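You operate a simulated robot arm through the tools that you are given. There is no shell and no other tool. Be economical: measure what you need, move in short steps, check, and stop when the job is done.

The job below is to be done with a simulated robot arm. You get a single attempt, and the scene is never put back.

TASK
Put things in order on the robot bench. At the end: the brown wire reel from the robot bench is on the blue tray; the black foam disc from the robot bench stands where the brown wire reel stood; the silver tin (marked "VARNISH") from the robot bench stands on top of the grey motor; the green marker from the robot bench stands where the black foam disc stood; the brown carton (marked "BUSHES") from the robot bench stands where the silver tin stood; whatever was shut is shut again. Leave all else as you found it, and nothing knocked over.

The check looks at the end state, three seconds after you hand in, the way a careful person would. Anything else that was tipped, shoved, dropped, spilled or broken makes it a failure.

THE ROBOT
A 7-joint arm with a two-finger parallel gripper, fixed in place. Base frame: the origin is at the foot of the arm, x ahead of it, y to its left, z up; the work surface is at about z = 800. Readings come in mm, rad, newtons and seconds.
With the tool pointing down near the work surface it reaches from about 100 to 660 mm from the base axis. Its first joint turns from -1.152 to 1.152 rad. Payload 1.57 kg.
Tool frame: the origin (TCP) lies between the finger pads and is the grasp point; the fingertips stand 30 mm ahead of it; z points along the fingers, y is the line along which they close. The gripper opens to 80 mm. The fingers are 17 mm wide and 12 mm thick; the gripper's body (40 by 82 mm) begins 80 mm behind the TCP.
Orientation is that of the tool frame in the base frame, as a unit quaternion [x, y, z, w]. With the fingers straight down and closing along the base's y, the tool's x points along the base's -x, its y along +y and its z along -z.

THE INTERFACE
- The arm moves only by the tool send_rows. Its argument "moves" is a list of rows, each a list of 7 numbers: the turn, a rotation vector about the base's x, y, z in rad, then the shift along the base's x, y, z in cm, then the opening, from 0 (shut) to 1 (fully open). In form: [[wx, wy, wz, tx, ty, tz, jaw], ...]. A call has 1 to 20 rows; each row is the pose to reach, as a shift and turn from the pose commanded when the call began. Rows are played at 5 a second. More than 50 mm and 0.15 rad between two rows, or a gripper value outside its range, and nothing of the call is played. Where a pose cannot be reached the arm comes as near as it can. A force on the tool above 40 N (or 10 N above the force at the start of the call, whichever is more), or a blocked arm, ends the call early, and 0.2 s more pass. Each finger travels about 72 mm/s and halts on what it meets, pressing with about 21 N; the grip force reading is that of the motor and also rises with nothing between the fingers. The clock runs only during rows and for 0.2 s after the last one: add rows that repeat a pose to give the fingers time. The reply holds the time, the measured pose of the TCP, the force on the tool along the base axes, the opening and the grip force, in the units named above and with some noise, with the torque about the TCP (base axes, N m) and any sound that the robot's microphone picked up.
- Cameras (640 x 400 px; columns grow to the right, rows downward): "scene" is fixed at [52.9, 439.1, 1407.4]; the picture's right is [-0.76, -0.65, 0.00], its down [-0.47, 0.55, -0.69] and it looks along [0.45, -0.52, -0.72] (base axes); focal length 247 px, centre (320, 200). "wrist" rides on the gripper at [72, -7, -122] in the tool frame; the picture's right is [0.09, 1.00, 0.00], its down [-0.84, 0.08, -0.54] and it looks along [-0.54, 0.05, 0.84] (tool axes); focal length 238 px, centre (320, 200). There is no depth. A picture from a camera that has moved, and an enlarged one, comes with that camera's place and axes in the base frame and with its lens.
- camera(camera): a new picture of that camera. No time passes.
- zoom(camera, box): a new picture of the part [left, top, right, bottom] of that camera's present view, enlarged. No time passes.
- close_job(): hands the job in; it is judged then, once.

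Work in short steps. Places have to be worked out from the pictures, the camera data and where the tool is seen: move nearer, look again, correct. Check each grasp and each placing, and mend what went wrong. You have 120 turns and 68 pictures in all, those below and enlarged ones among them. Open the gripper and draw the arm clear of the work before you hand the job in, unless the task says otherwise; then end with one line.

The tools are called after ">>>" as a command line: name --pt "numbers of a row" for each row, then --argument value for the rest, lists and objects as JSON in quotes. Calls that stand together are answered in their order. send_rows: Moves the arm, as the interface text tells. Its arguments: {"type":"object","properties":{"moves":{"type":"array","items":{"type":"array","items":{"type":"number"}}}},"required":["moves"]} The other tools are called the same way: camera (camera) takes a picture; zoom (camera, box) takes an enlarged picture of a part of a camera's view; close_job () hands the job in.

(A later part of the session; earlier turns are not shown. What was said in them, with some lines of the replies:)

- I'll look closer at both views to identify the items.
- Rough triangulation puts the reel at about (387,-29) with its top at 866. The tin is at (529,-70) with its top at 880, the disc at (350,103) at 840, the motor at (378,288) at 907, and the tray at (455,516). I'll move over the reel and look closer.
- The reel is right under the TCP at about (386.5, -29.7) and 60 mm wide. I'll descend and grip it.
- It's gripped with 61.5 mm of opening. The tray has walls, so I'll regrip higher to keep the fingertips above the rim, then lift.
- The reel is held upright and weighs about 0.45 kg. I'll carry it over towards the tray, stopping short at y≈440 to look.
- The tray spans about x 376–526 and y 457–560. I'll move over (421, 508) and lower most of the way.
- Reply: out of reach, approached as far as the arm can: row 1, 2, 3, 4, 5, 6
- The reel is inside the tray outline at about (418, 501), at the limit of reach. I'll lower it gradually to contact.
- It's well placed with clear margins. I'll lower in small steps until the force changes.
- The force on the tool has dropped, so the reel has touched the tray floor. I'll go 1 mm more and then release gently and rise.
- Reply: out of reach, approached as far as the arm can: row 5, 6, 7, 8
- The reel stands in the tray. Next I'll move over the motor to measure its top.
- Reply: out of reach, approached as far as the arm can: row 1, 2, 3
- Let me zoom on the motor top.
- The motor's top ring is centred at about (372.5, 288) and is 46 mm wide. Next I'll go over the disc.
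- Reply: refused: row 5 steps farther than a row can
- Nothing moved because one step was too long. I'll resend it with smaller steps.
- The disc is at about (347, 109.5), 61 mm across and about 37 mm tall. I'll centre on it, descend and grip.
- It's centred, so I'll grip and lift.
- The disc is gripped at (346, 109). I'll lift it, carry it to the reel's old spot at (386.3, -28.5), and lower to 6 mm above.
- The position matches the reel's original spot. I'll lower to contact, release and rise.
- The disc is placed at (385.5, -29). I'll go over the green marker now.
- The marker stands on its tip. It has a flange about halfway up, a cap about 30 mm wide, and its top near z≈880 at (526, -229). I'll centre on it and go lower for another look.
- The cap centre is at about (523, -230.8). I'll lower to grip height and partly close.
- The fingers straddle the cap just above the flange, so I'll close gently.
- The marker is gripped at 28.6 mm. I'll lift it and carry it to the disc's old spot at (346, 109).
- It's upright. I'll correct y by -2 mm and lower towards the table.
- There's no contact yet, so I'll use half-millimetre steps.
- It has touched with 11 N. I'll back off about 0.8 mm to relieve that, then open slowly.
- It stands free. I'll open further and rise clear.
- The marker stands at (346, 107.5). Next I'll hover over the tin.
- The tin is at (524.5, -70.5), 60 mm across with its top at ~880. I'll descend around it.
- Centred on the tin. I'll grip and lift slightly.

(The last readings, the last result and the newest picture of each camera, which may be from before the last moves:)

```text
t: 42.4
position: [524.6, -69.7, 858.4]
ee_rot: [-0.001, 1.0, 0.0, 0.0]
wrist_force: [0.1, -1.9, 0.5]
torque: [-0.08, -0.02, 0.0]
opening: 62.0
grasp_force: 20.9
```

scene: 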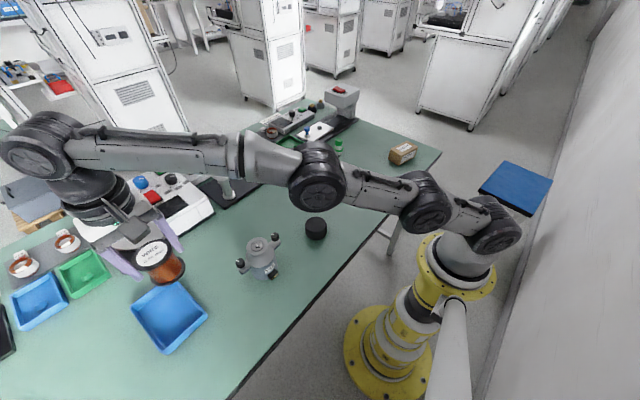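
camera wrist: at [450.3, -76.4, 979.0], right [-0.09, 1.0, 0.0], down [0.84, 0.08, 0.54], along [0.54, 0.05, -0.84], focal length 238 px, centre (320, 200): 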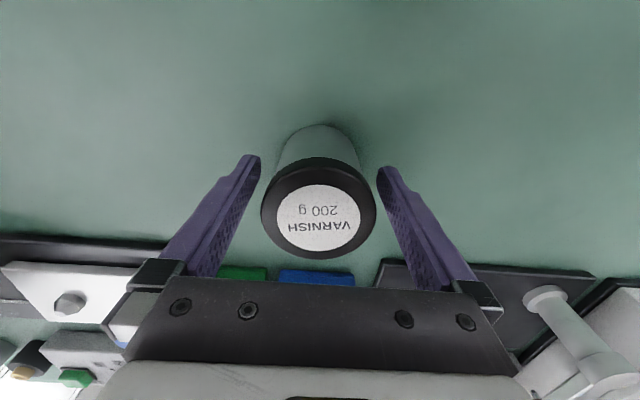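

Gripped. I'll lift and carry it high over to the motor.

>>> send_rows --pt "0 0 0 0 0 2 0.5" --pt "0 0 0 0 0 6 0.5" --pt "0 0 0 0 0 10 0.5" --pt "0 0 0 0 0 14 0.5" --pt "0 0 0 0 0 16 0.5" --pt "0 0 0 -1.67 4 16 0.5" --pt "0 0 0 -3.34 8 16 0.5" --pt "0 0 0 -5 12 16 0.5" --pt "0 0 0 -6.7 16 16 0.5" --pt "0 0 0 -8.35 20 16 0.5" --pt "0 0 0 -10 24 16 0.5" --pt "0 0 0 -11.7 28 16 0.5" --pt "0 0 0 -13.4 32 16 0.5" --pt "0 0 0 -15.05 35.9 16 0.5" --pt "0 0 0 -15.05 35.9 16 0.5"

>>> camera --camera "wrist"

>>> zoom --camera "scene" --box '[180, 150, 340, 290]'

```text
t: 45.6
position: [372.1, 291.1, 1015.0]
ee_rot: [0.0, 1.0, 0.0, 0.0]
wrist_force: [0.6, 0.7, -2.4]
torque: [-0.02, 0.07, 0.01]
opening: 62.2
grasp_force: 21.3
```

```text
28 pictures are left
camera wrist: at [298.2, 284.0, 1136.3], right [-0.09, 1.0, 0.0], down [0.84, 0.08, 0.54], along [0.54, 0.05, -0.84], focal length 238 px, centre (320, 200)
```

wrist: 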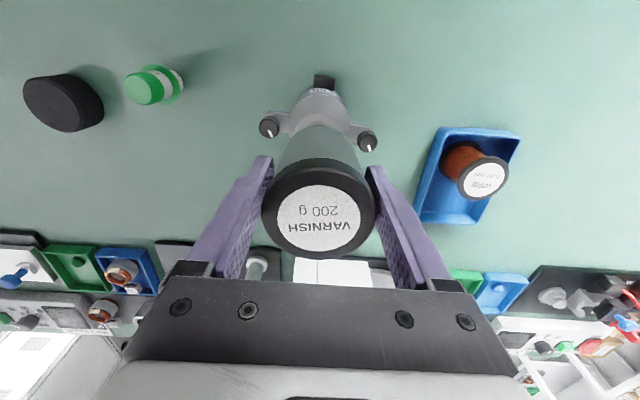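

```text
2.86 times, centred on (260, 220) of scene
camera zoom: at [52.9, 439.1, 1407.4], right [-0.76, -0.65, 0.0], down [-0.47, 0.55, -0.69], along [0.45, -0.52, -0.72], focal length 705 px, centre (491, 143)
```

zoom: 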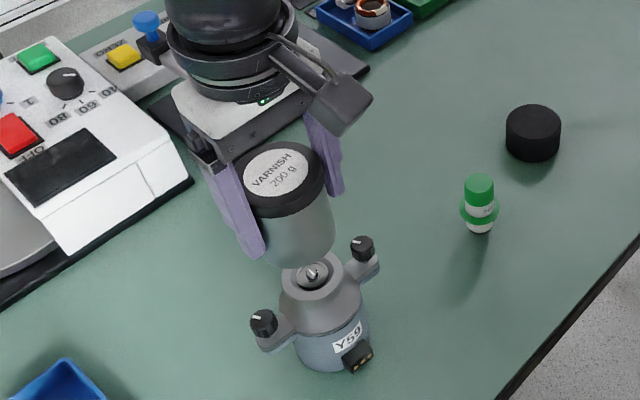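

The tin is hanging over the motor. I'll shift 2.5 mm in -y and lower to about 10 mm above.

>>> send_rows --pt "0 0 0 0.1 -0.25 -1.5 0.5" --pt "0 0 0 0.15 -0.25 -3 0.5" --pt "0 0 0 0.15 -0.25 -4 0.5" --pt "0 0 0 0.15 -0.25 -4 0.5"

>>> zoom --camera "scene" --box '[212, 190, 308, 290]'

>>> zoom --camera "wrist" --box '[220, 60, 420, 260]'

```text
t: 46.6
position: [373.2, 287.4, 974.9]
ee_rot: [0.0, 1.0, 0.001, -0.001]
wrist_force: [-0.1, 0.3, -2.1]
torque: [0.0, 0.04, 0.01]
opening: 62.2
grasp_force: 20.9
```

```text
4.00 times, centred on (260, 240) of scene
camera zoom: at [53.0, 439.1, 1407.4], right [-0.76, -0.65, 0.0], down [-0.47, 0.55, -0.69], along [0.45, -0.52, -0.72], focal length 987 px, centre (560, 40)
```

zoom: 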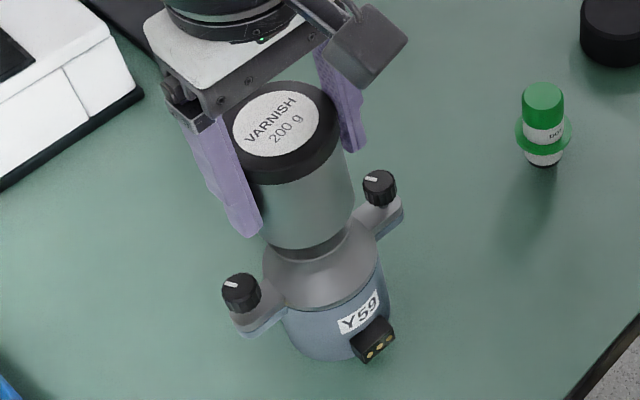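

```text
2.00 times, centred on (320, 160) of wrist
camera zoom: at [300.3, 280.9, 1098.4], right [-0.09, 1.0, 0.0], down [0.84, 0.08, 0.54], along [0.54, 0.05, -0.84], focal length 477 px, centre (320, 280)
```

zoom: 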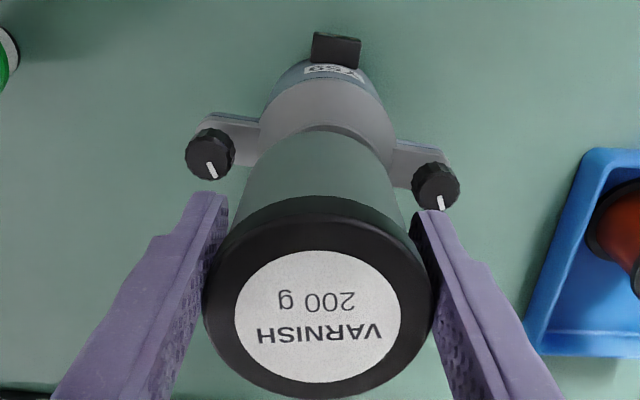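

Aligned. I'll lower in small steps to feel for contact.

>>> send_rows --pt "0 0 0 0 0 -0.3 0.5" --pt "0 0 0 0 0 -0.5 0.5" --pt "0 0 0 0 0 -0.6 0.5" --pt "0 0 0 0 0 -0.7 0.5" --pt "0 0 0 0 0 -0.7 0.5"

```text
t: 47.8
position: [374.9, 286.2, 970.4]
ee_rot: [-0.001, 1.0, 0.0, 0.0]
wrist_force: [-0.1, -0.8, -2.6]
torque: [0.02, 0.01, 0.02]
opening: 62.3
grasp_force: 20.8
```

>>> send_rows --pt "0 0 0 0 0 -0.1 0.5" --pt "0 0 0 0 0 -0.2 0.5" --pt "0 0 0 0 0 -0.3 0.5" --pt "0 0 0 0 0 -0.3 0.5"

>>> zoom --camera "scene" --box '[212, 190, 308, 290]'

```text
t: 48.8
position: [375.2, 287.2, 969.3]
ee_rot: [0.0, 1.0, 0.001, 0.002]
wrist_force: [-2.4, -4.0, 14.9]
torque: [-0.17, 0.14, 0.0]
opening: 62.2
grasp_force: 20.2
```

```text
4.00 times, centred on (260, 240) of scene
camera zoom: at [52.7, 438.8, 1407.5], right [-0.76, -0.65, 0.0], down [-0.47, 0.55, -0.69], along [0.45, -0.52, -0.72], focal length 987 px, centre (560, 40)
```

zoom: 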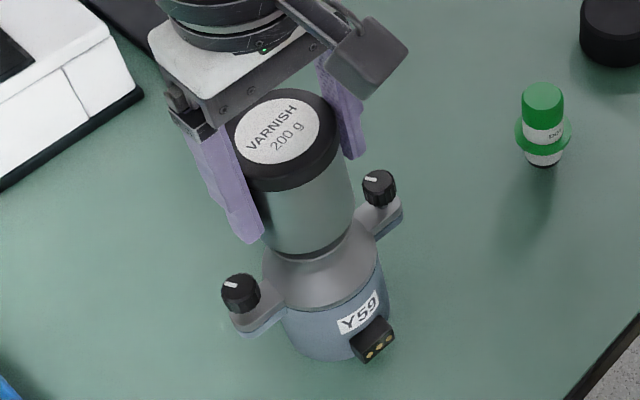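

Contact came at TCP z≈969. I'll back off slightly, nudge -2 mm in x for better centring, settle and check the force.

>>> send_rows --pt "0 0 0 0 0 0.3 0.5" --pt "0 0 0 -0.2 0.05 0.3 0.5" --pt "0 0 0 -0.2 0.05 0.15 0.5" --pt "0 0 0 -0.2 0.05 0.1 0.5" --pt "0 0 0 -0.2 0.05 0.1 0.5"

```text
t: 50.0
position: [372.8, 287.4, 968.6]
ee_rot: [0.0, 1.0, 0.002, 0.002]
wrist_force: [4.6, -2.3, 14.9]
torque: [-0.01, -0.31, -0.01]
opening: 62.0
grasp_force: 21.1
```

Force remains, so I'll raise in small steps until it's nearly gone.

>>> send_rows --pt "0 0 0 0 0 0.07 0.5" --pt "0 0 0 0 0 0.07 0.5"

```text
t: 50.6
position: [371.6, 286.9, 968.4]
ee_rot: [0.001, 1.0, 0.001, 0.001]
wrist_force: [6.2, 0.2, 14.4]
torque: [0.05, -0.31, 0.04]
opening: 62.0
grasp_force: 21.3
```

>>> send_rows --pt "0 0 0 0 0 0.1 0.5" --pt "0 0 0 0 0 0.2 0.5" --pt "0 0 0 0 0 0.2 0.5"

>>> zoom --camera "scene" --box '[212, 190, 308, 290]'

```text
t: 51.4
position: [371.4, 286.9, 968.1]
ee_rot: [0.0, 1.0, -0.001, -0.002]
wrist_force: [0.7, -0.3, -0.5]
torque: [0.02, -0.04, 0.04]
opening: 62.4
grasp_force: 20.6
```

```text
4.00 times, centred on (260, 240) of scene
camera zoom: at [52.9, 439.1, 1407.4], right [-0.76, -0.65, 0.0], down [-0.47, 0.55, -0.69], along [0.45, -0.52, -0.72], focal length 987 px, centre (560, 40)
```

zoom: 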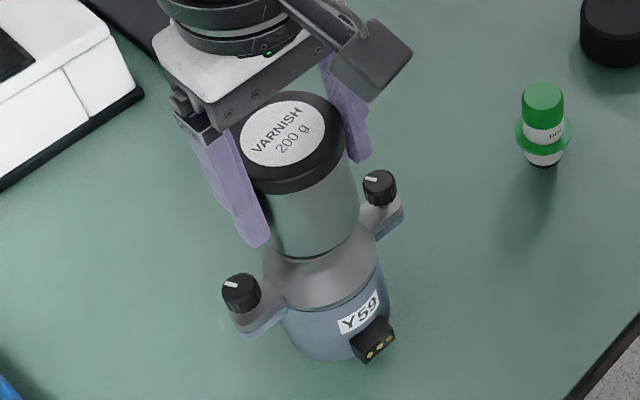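

The load now rests on the motor, the tin is centred, and the motor hasn't moved. I'll release slowly.

>>> send_rows --pt "0 0 0 0 0 0 0.79" --pt "0 0 0 0 0 0 0.81" --pt "0 0 0 0 0 0 0.84" --pt "0 0 0 0 0 0 0.9" --pt "0 0 0 0 0 0 0.95" --pt "0 0 0 0 0 0 0.95"

>>> camera --camera "wrist"

```text
t: 52.8
position: [372.3, 286.9, 969.7]
ee_rot: [0.001, 1.0, 0.0, 0.0]
wrist_force: [-0.6, -1.3, 0.4]
torque: [-0.01, -0.01, -0.02]
opening: 76.2
grasp_force: 0.1
```

```text
22 pictures are left
camera wrist: at [299.5, 280.7, 1091.7], right [-0.09, 1.0, 0.0], down [0.84, 0.08, 0.54], along [0.54, 0.05, -0.84], focal length 238 px, centre (320, 200)
```

wrist: 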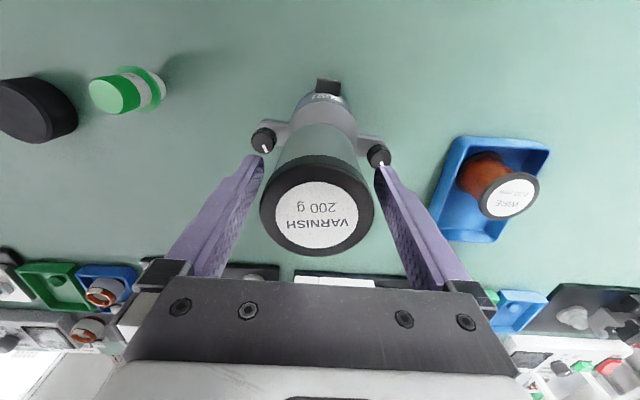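

The tin stands by itself. I'll centre 1.5 mm and rise straight up.

>>> send_rows --pt "0 0 0 0 -0.12 0 1" --pt "0 0 0 0 -0.12 0 1" --pt "0 0 0 0 -0.12 2 1" --pt "0 0 0 0 -0.12 5 1" --pt "0 0 0 0 -0.12 9 1" --pt "0 0 0 0 -0.12 10 1"

>>> camera --camera "scene"

```text
t: 54.2
position: [369.8, 283.1, 1068.9]
ee_rot: [0.0, 1.0, 0.0, 0.0]
wrist_force: [0.4, 0.5, 0.1]
torque: [-0.02, 0.02, -0.01]
opening: 79.8
grasp_force: 0.1
```

```text
21 pictures are left
```

scene: 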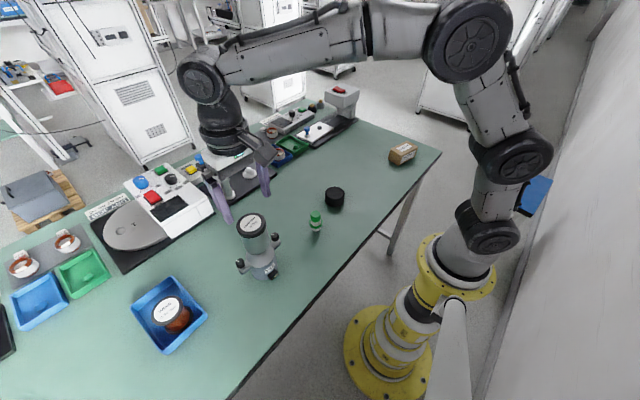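

All is well. Now I'll travel high to the carton, estimated near (327, -373).

>>> send_rows --pt "0 0 0 -0.3 -4.3 0 1" --pt "0 0 0 -0.6 -8.6 0 1" --pt "0 0 0 -0.9 -12.9 0 1" --pt "0 0 0 -1.2 -17.2 0 1" --pt "0 0 0 -1.5 -21.5 0 1" --pt "0 0 0 -1.8 -25.8 0 1" --pt "0 0 0 -2.1 -30.1 -1 1" --pt "0 0 0 -2.4 -34.4 -2 1" --pt "0 0 0 -2.7 -38.7 -3 1" --pt "0 0 0 -3 -43 -4 1" --pt "0 0 0 -3.3 -47.3 -5 1" --pt "0 0 0 -3.6 -51.6 -6 1" --pt "0 0 0 -3.9 -55.9 -7 1" --pt "0 0 0 -4 -60.2 -8 1" --pt "0 0 0 -4 -64.5 -9 1" --pt "0 0 0 -4 -64.5 -9 1"

>>> camera --camera "wrist"

```text
t: 57.6
position: [331.0, -357.1, 977.8]
ee_rot: [0.0, 1.0, 0.0, 0.0]
wrist_force: [-0.5, 0.3, 0.2]
torque: [0.01, 0.02, -0.03]
opening: 79.7
grasp_force: 0.0
```

```text
20 pictures are left
camera wrist: at [257.1, -364.4, 1098.9], right [-0.09, 1.0, 0.0], down [0.84, 0.08, 0.54], along [0.54, 0.05, -0.84], focal length 238 px, centre (320, 200)
```

wrist: 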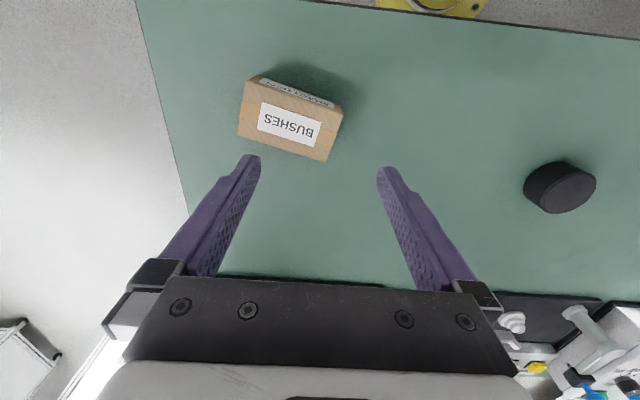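

>>> zoom --camera "wrist" --box '[210, 50, 370, 180]'

```text
3.08 times, centred on (290, 115) of wrist
camera zoom: at [257.1, -364.4, 1098.9], right [-0.09, 1.0, 0.0], down [0.84, 0.08, 0.54], along [0.54, 0.05, -0.84], focal length 733 px, centre (412, 462)
```

zoom: 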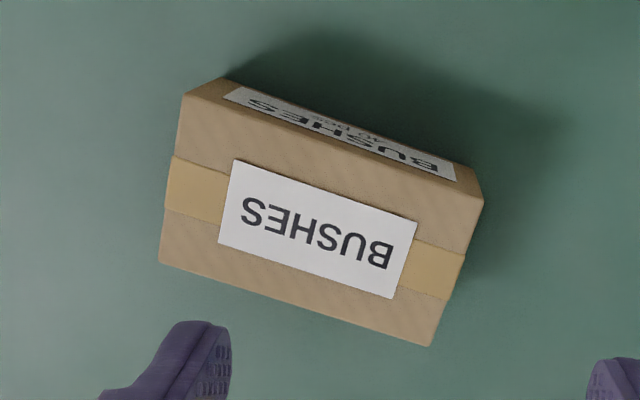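

The carton's centre is about (329.5, -390.5). It's roughly 100 × 56 mm and about 44 mm tall, with the long axis 12.5° off y. I'll turn the gripper by -102.5° so it grips across the short side, moving over it at the same time.

>>> send_rows --pt "0 0 -0.138 0 -0.4 0 1" --pt "0 0 -0.276 0 -0.8 0 1" --pt "0 0 -0.413 0 -1.2 0 1" --pt "0 0 -0.551 0 -1.6 0 1" --pt "0 0 -0.688 0 -2 0 1" --pt "0 0 -0.826 0 -2.4 0 1" --pt "0 0 -0.963 0 -2.8 0 1" --pt "0 0 -1.101 -0.1 -3.2 0 1" --pt "0 0 -1.239 -0.1 -3.3 0 1" --pt "0 0 -1.376 -0.1 -3.3 0 1" --pt "0 0 -1.514 -0.1 -3.3 0 1" --pt "0 0 -1.651 -0.1 -3.3 0 1" --pt "0 0 -1.789 -0.1 -3.3 0 1" --pt "0 0 -1.789 -0.1 -3.3 0 1"

>>> camera --camera "wrist"

```text
t: 60.6
position: [331.7, -392.3, 980.2]
ee_rot: [0.78, 0.625, 0.0, 0.0]
wrist_force: [0.1, 0.5, 0.5]
torque: [-0.03, 0.0, -0.03]
opening: 79.9
grasp_force: 0.1
```

```text
18 pictures are left
camera wrist: at [339.3, -320.2, 1101.6], right [0.99, -0.13, 0.0], down [-0.11, -0.83, 0.54], along [-0.07, -0.54, -0.84], focal length 238 px, centre (320, 200)
```

wrist: 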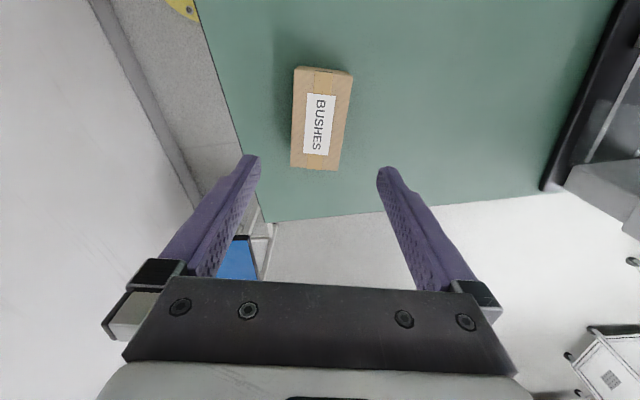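

It's aligned, with the carton centre at about (329, -391.5). I'll descend and grip.

>>> send_rows --pt "0 0 0 -0.2 0.05 -4 1" --pt "0 0 0 -0.2 0.05 -8 1" --pt "0 0 0 -0.2 0.05 -12 1" --pt "0 0 0 -0.2 0.05 -14.3 1" --pt "0 0 0 -0.2 0.05 -14.3 0.8" --pt "0 0 0 -0.2 0.05 -14.3 0.4" --pt "0 0 0 -0.2 0.05 -14.3 0.4" --pt "0 0 0 -0.2 0.05 -14.3 0.4"

>>> camera --camera "wrist"

```text
t: 62.4
position: [329.0, -390.7, 839.6]
ee_rot: [0.78, 0.626, 0.0, 0.0]
wrist_force: [0.4, -1.3, 0.0]
torque: [-0.1, -0.05, 0.01]
opening: 55.8
grasp_force: 21.5
```

```text
17 pictures are left
camera wrist: at [336.9, -318.0, 960.7], right [0.99, -0.13, 0.0], down [-0.11, -0.83, 0.54], along [-0.07, -0.54, -0.84], focal length 238 px, centre (320, 200)
```

wrist: 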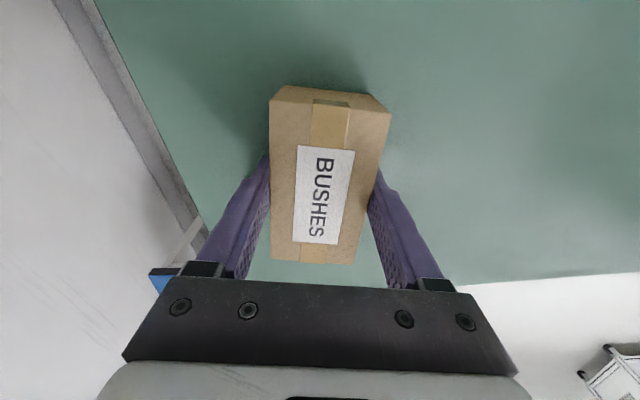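

The carton is gripped at 55.8 mm. I'll lift it and carry it to the tin's old spot, at about (523, -72) for the TCP.

>>> send_rows --pt "0 0 0 0 0 1.5 0.4" --pt "0 0 0 0 0 4.5 0.4" --pt "0 0 0 0 0 8 0.4" --pt "0 0 0 2.15 3.54 8 0.4" --pt "0 0 0 4.3 7.09 8 0.4" --pt "0 0 0 6.46 10.63 8 0.4" --pt "0 0 0 8.6 14.18 8 0.4" --pt "0 0 0 10.78 17.7 8 0.4" --pt "0 0 0 12.93 21.27 8 0.4" --pt "0 0 0 15.1 24.8 8 0.4" --pt "0 0 0 17.24 28.36 8 0.4" --pt "0 0 0 19.4 31.9 8 0.4" --pt "0 0 0 19.4 31.9 5 0.4" --pt "0 0 0 19.4 31.9 5 0.4"

>>> camera --camera "wrist"

>>> camera --camera "scene"

```text
t: 65.4
position: [525.6, -70.6, 885.4]
ee_rot: [0.78, 0.626, 0.0, 0.0]
wrist_force: [-0.3, -0.4, -3.2]
torque: [0.02, -0.02, 0.01]
opening: 55.9
grasp_force: 20.9
```

```text
16 pictures are left
camera wrist: at [533.1, 1.0, 1007.5], right [0.99, -0.13, 0.0], down [-0.11, -0.83, 0.54], along [-0.07, -0.54, -0.84], focal length 238 px, centre (320, 200)
```

wrist: 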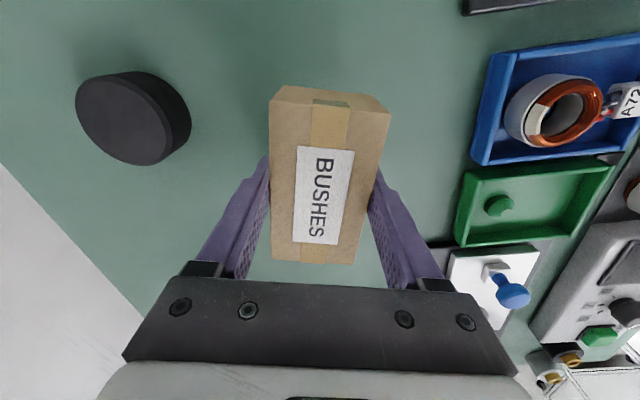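

```text
15 pictures are left
```

scene: 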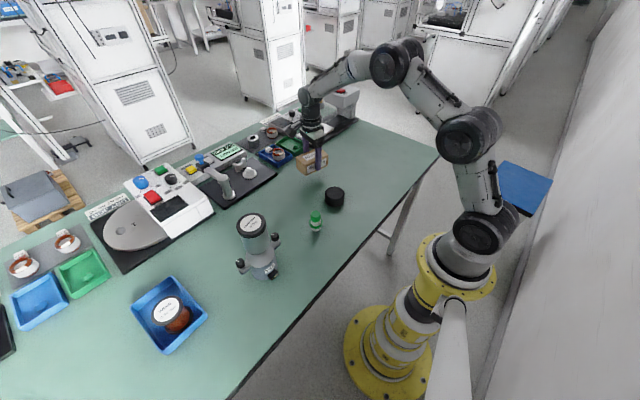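

I'll shift slightly by (-2, -1.5) mm and lower close to the table.

>>> send_rows --pt "0 0 0 -0.2 -0.15 -2 0.4" --pt "0 0 0 -0.2 -0.15 -4 0.4" --pt "0 0 0 -0.2 -0.15 -4.5 0.4" --pt "0 0 0 -0.2 -0.15 -4.7 0.4" --pt "0 0 0 -0.2 -0.15 -4.7 0.4"

```text
t: 66.6
position: [522.7, -74.2, 839.3]
ee_rot: [0.78, 0.626, 0.0, 0.0]
wrist_force: [-0.7, 0.9, -0.7]
torque: [-0.11, 0.07, -0.05]
opening: 55.9
grasp_force: 21.5
```

The weight is mostly on the table. I'll go down a touch more and release.

>>> send_rows --pt "0 0 0 0 0 -0.05 0.4" --pt "0 0 0 0 0 -0.05 0.75" --pt "0 0 0 0 0 -0.05 0.9" --pt "0 0 0 0 0 -0.05 1" --pt "0 0 0 0 0 -0.05 1" --pt "0 0 0 0 0 4 1" --pt "0 0 0 0 0 8 1" --pt "0 0 0 0 0 12 1" --pt "0 0 0 0 0 16 1" --pt "0 0 0 0 0 16 1"

>>> camera --camera "wrist"

```text
t: 68.8
position: [522.6, -72.8, 1001.0]
ee_rot: [0.779, 0.626, 0.0, 0.0]
wrist_force: [0.6, 0.8, -0.6]
torque: [-0.02, -0.03, 0.04]
opening: 79.7
grasp_force: 0.0
```

```text
14 pictures are left
camera wrist: at [530.5, -1.1, 1122.8], right [0.99, -0.13, 0.0], down [-0.11, -0.83, 0.54], along [-0.07, -0.54, -0.84], focal length 238 px, centre (320, 200)
```

wrist: 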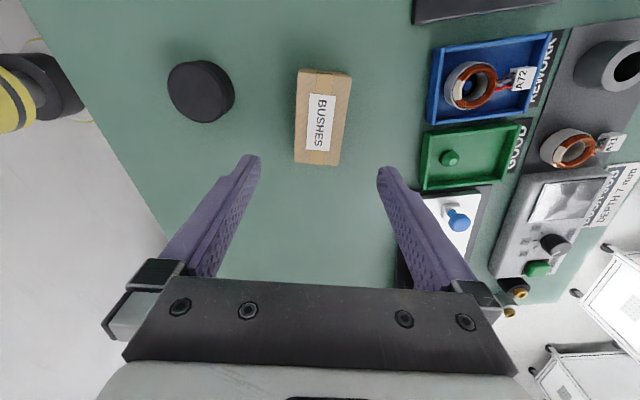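

The carton is placed. I'll raise the arm clear and make a final check.

>>> send_rows --pt "0 0 0 -1 -1 4 1" --pt "0 0 0 -3 -2 8 1" --pt "0 0 0 -5 -3 12 1" --pt "0 0 0 -8 -4 14 1" --pt "0 0 0 -8 -4 14 1"

>>> camera --camera "scene"

>>> zoom --camera "scene" --box '[220, 120, 380, 290]'

>>> zoom --camera "scene" --box '[100, 230, 260, 370]'

```text
t: 70.0
position: [443.7, -113.3, 1138.6]
ee_rot: [0.78, 0.626, 0.001, 0.0]
wrist_force: [1.1, -0.4, 0.9]
torque: [0.0, -0.01, -0.01]
opening: 79.9
grasp_force: 0.1
```

```text
13 pictures are left
```

scene: 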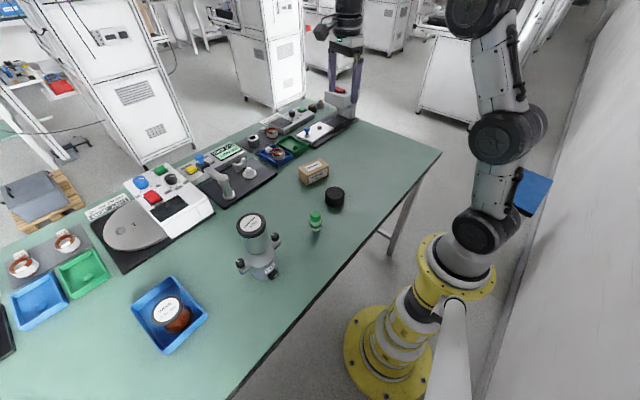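

```text
2.35 times, centred on (300, 205) of scene
camera zoom: at [52.9, 439.1, 1407.4], right [-0.76, -0.65, 0.0], down [-0.47, 0.55, -0.69], along [0.45, -0.52, -0.72], focal length 581 px, centre (367, 188)
```

zoom: 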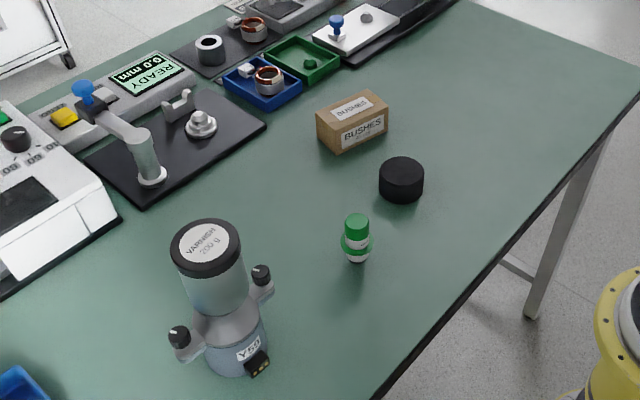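

```text
2.86 times, centred on (180, 300) of scene
camera zoom: at [52.9, 439.1, 1407.4], right [-0.76, -0.65, 0.0], down [-0.47, 0.55, -0.69], along [0.45, -0.52, -0.72], focal length 705 px, centre (720, -86)
```

zoom: 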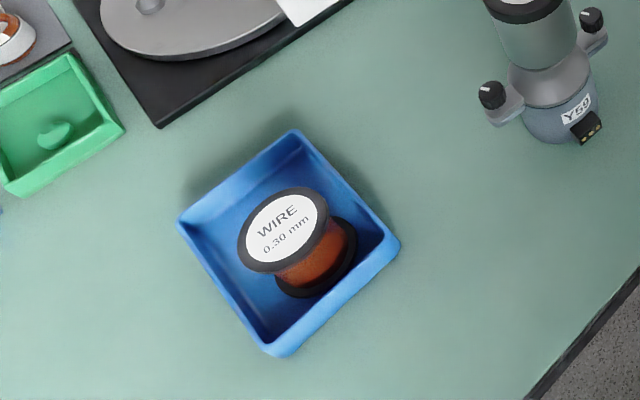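

Everything is in place and upright, the gripper is open, and the arm is clear, so I'm handing in.

>>> close_job

```text
The job is handed in.
```

All five items are where you asked and nothing was knocked over: the wire reel is on the blue tray, the foam disc is at the reel's old spot, the VARNISH tin is on the grey motor, the green marker is at the disc's old spot, and the BUSHES carton is at the tin's old spot. I opened nothing that needed shutting again.
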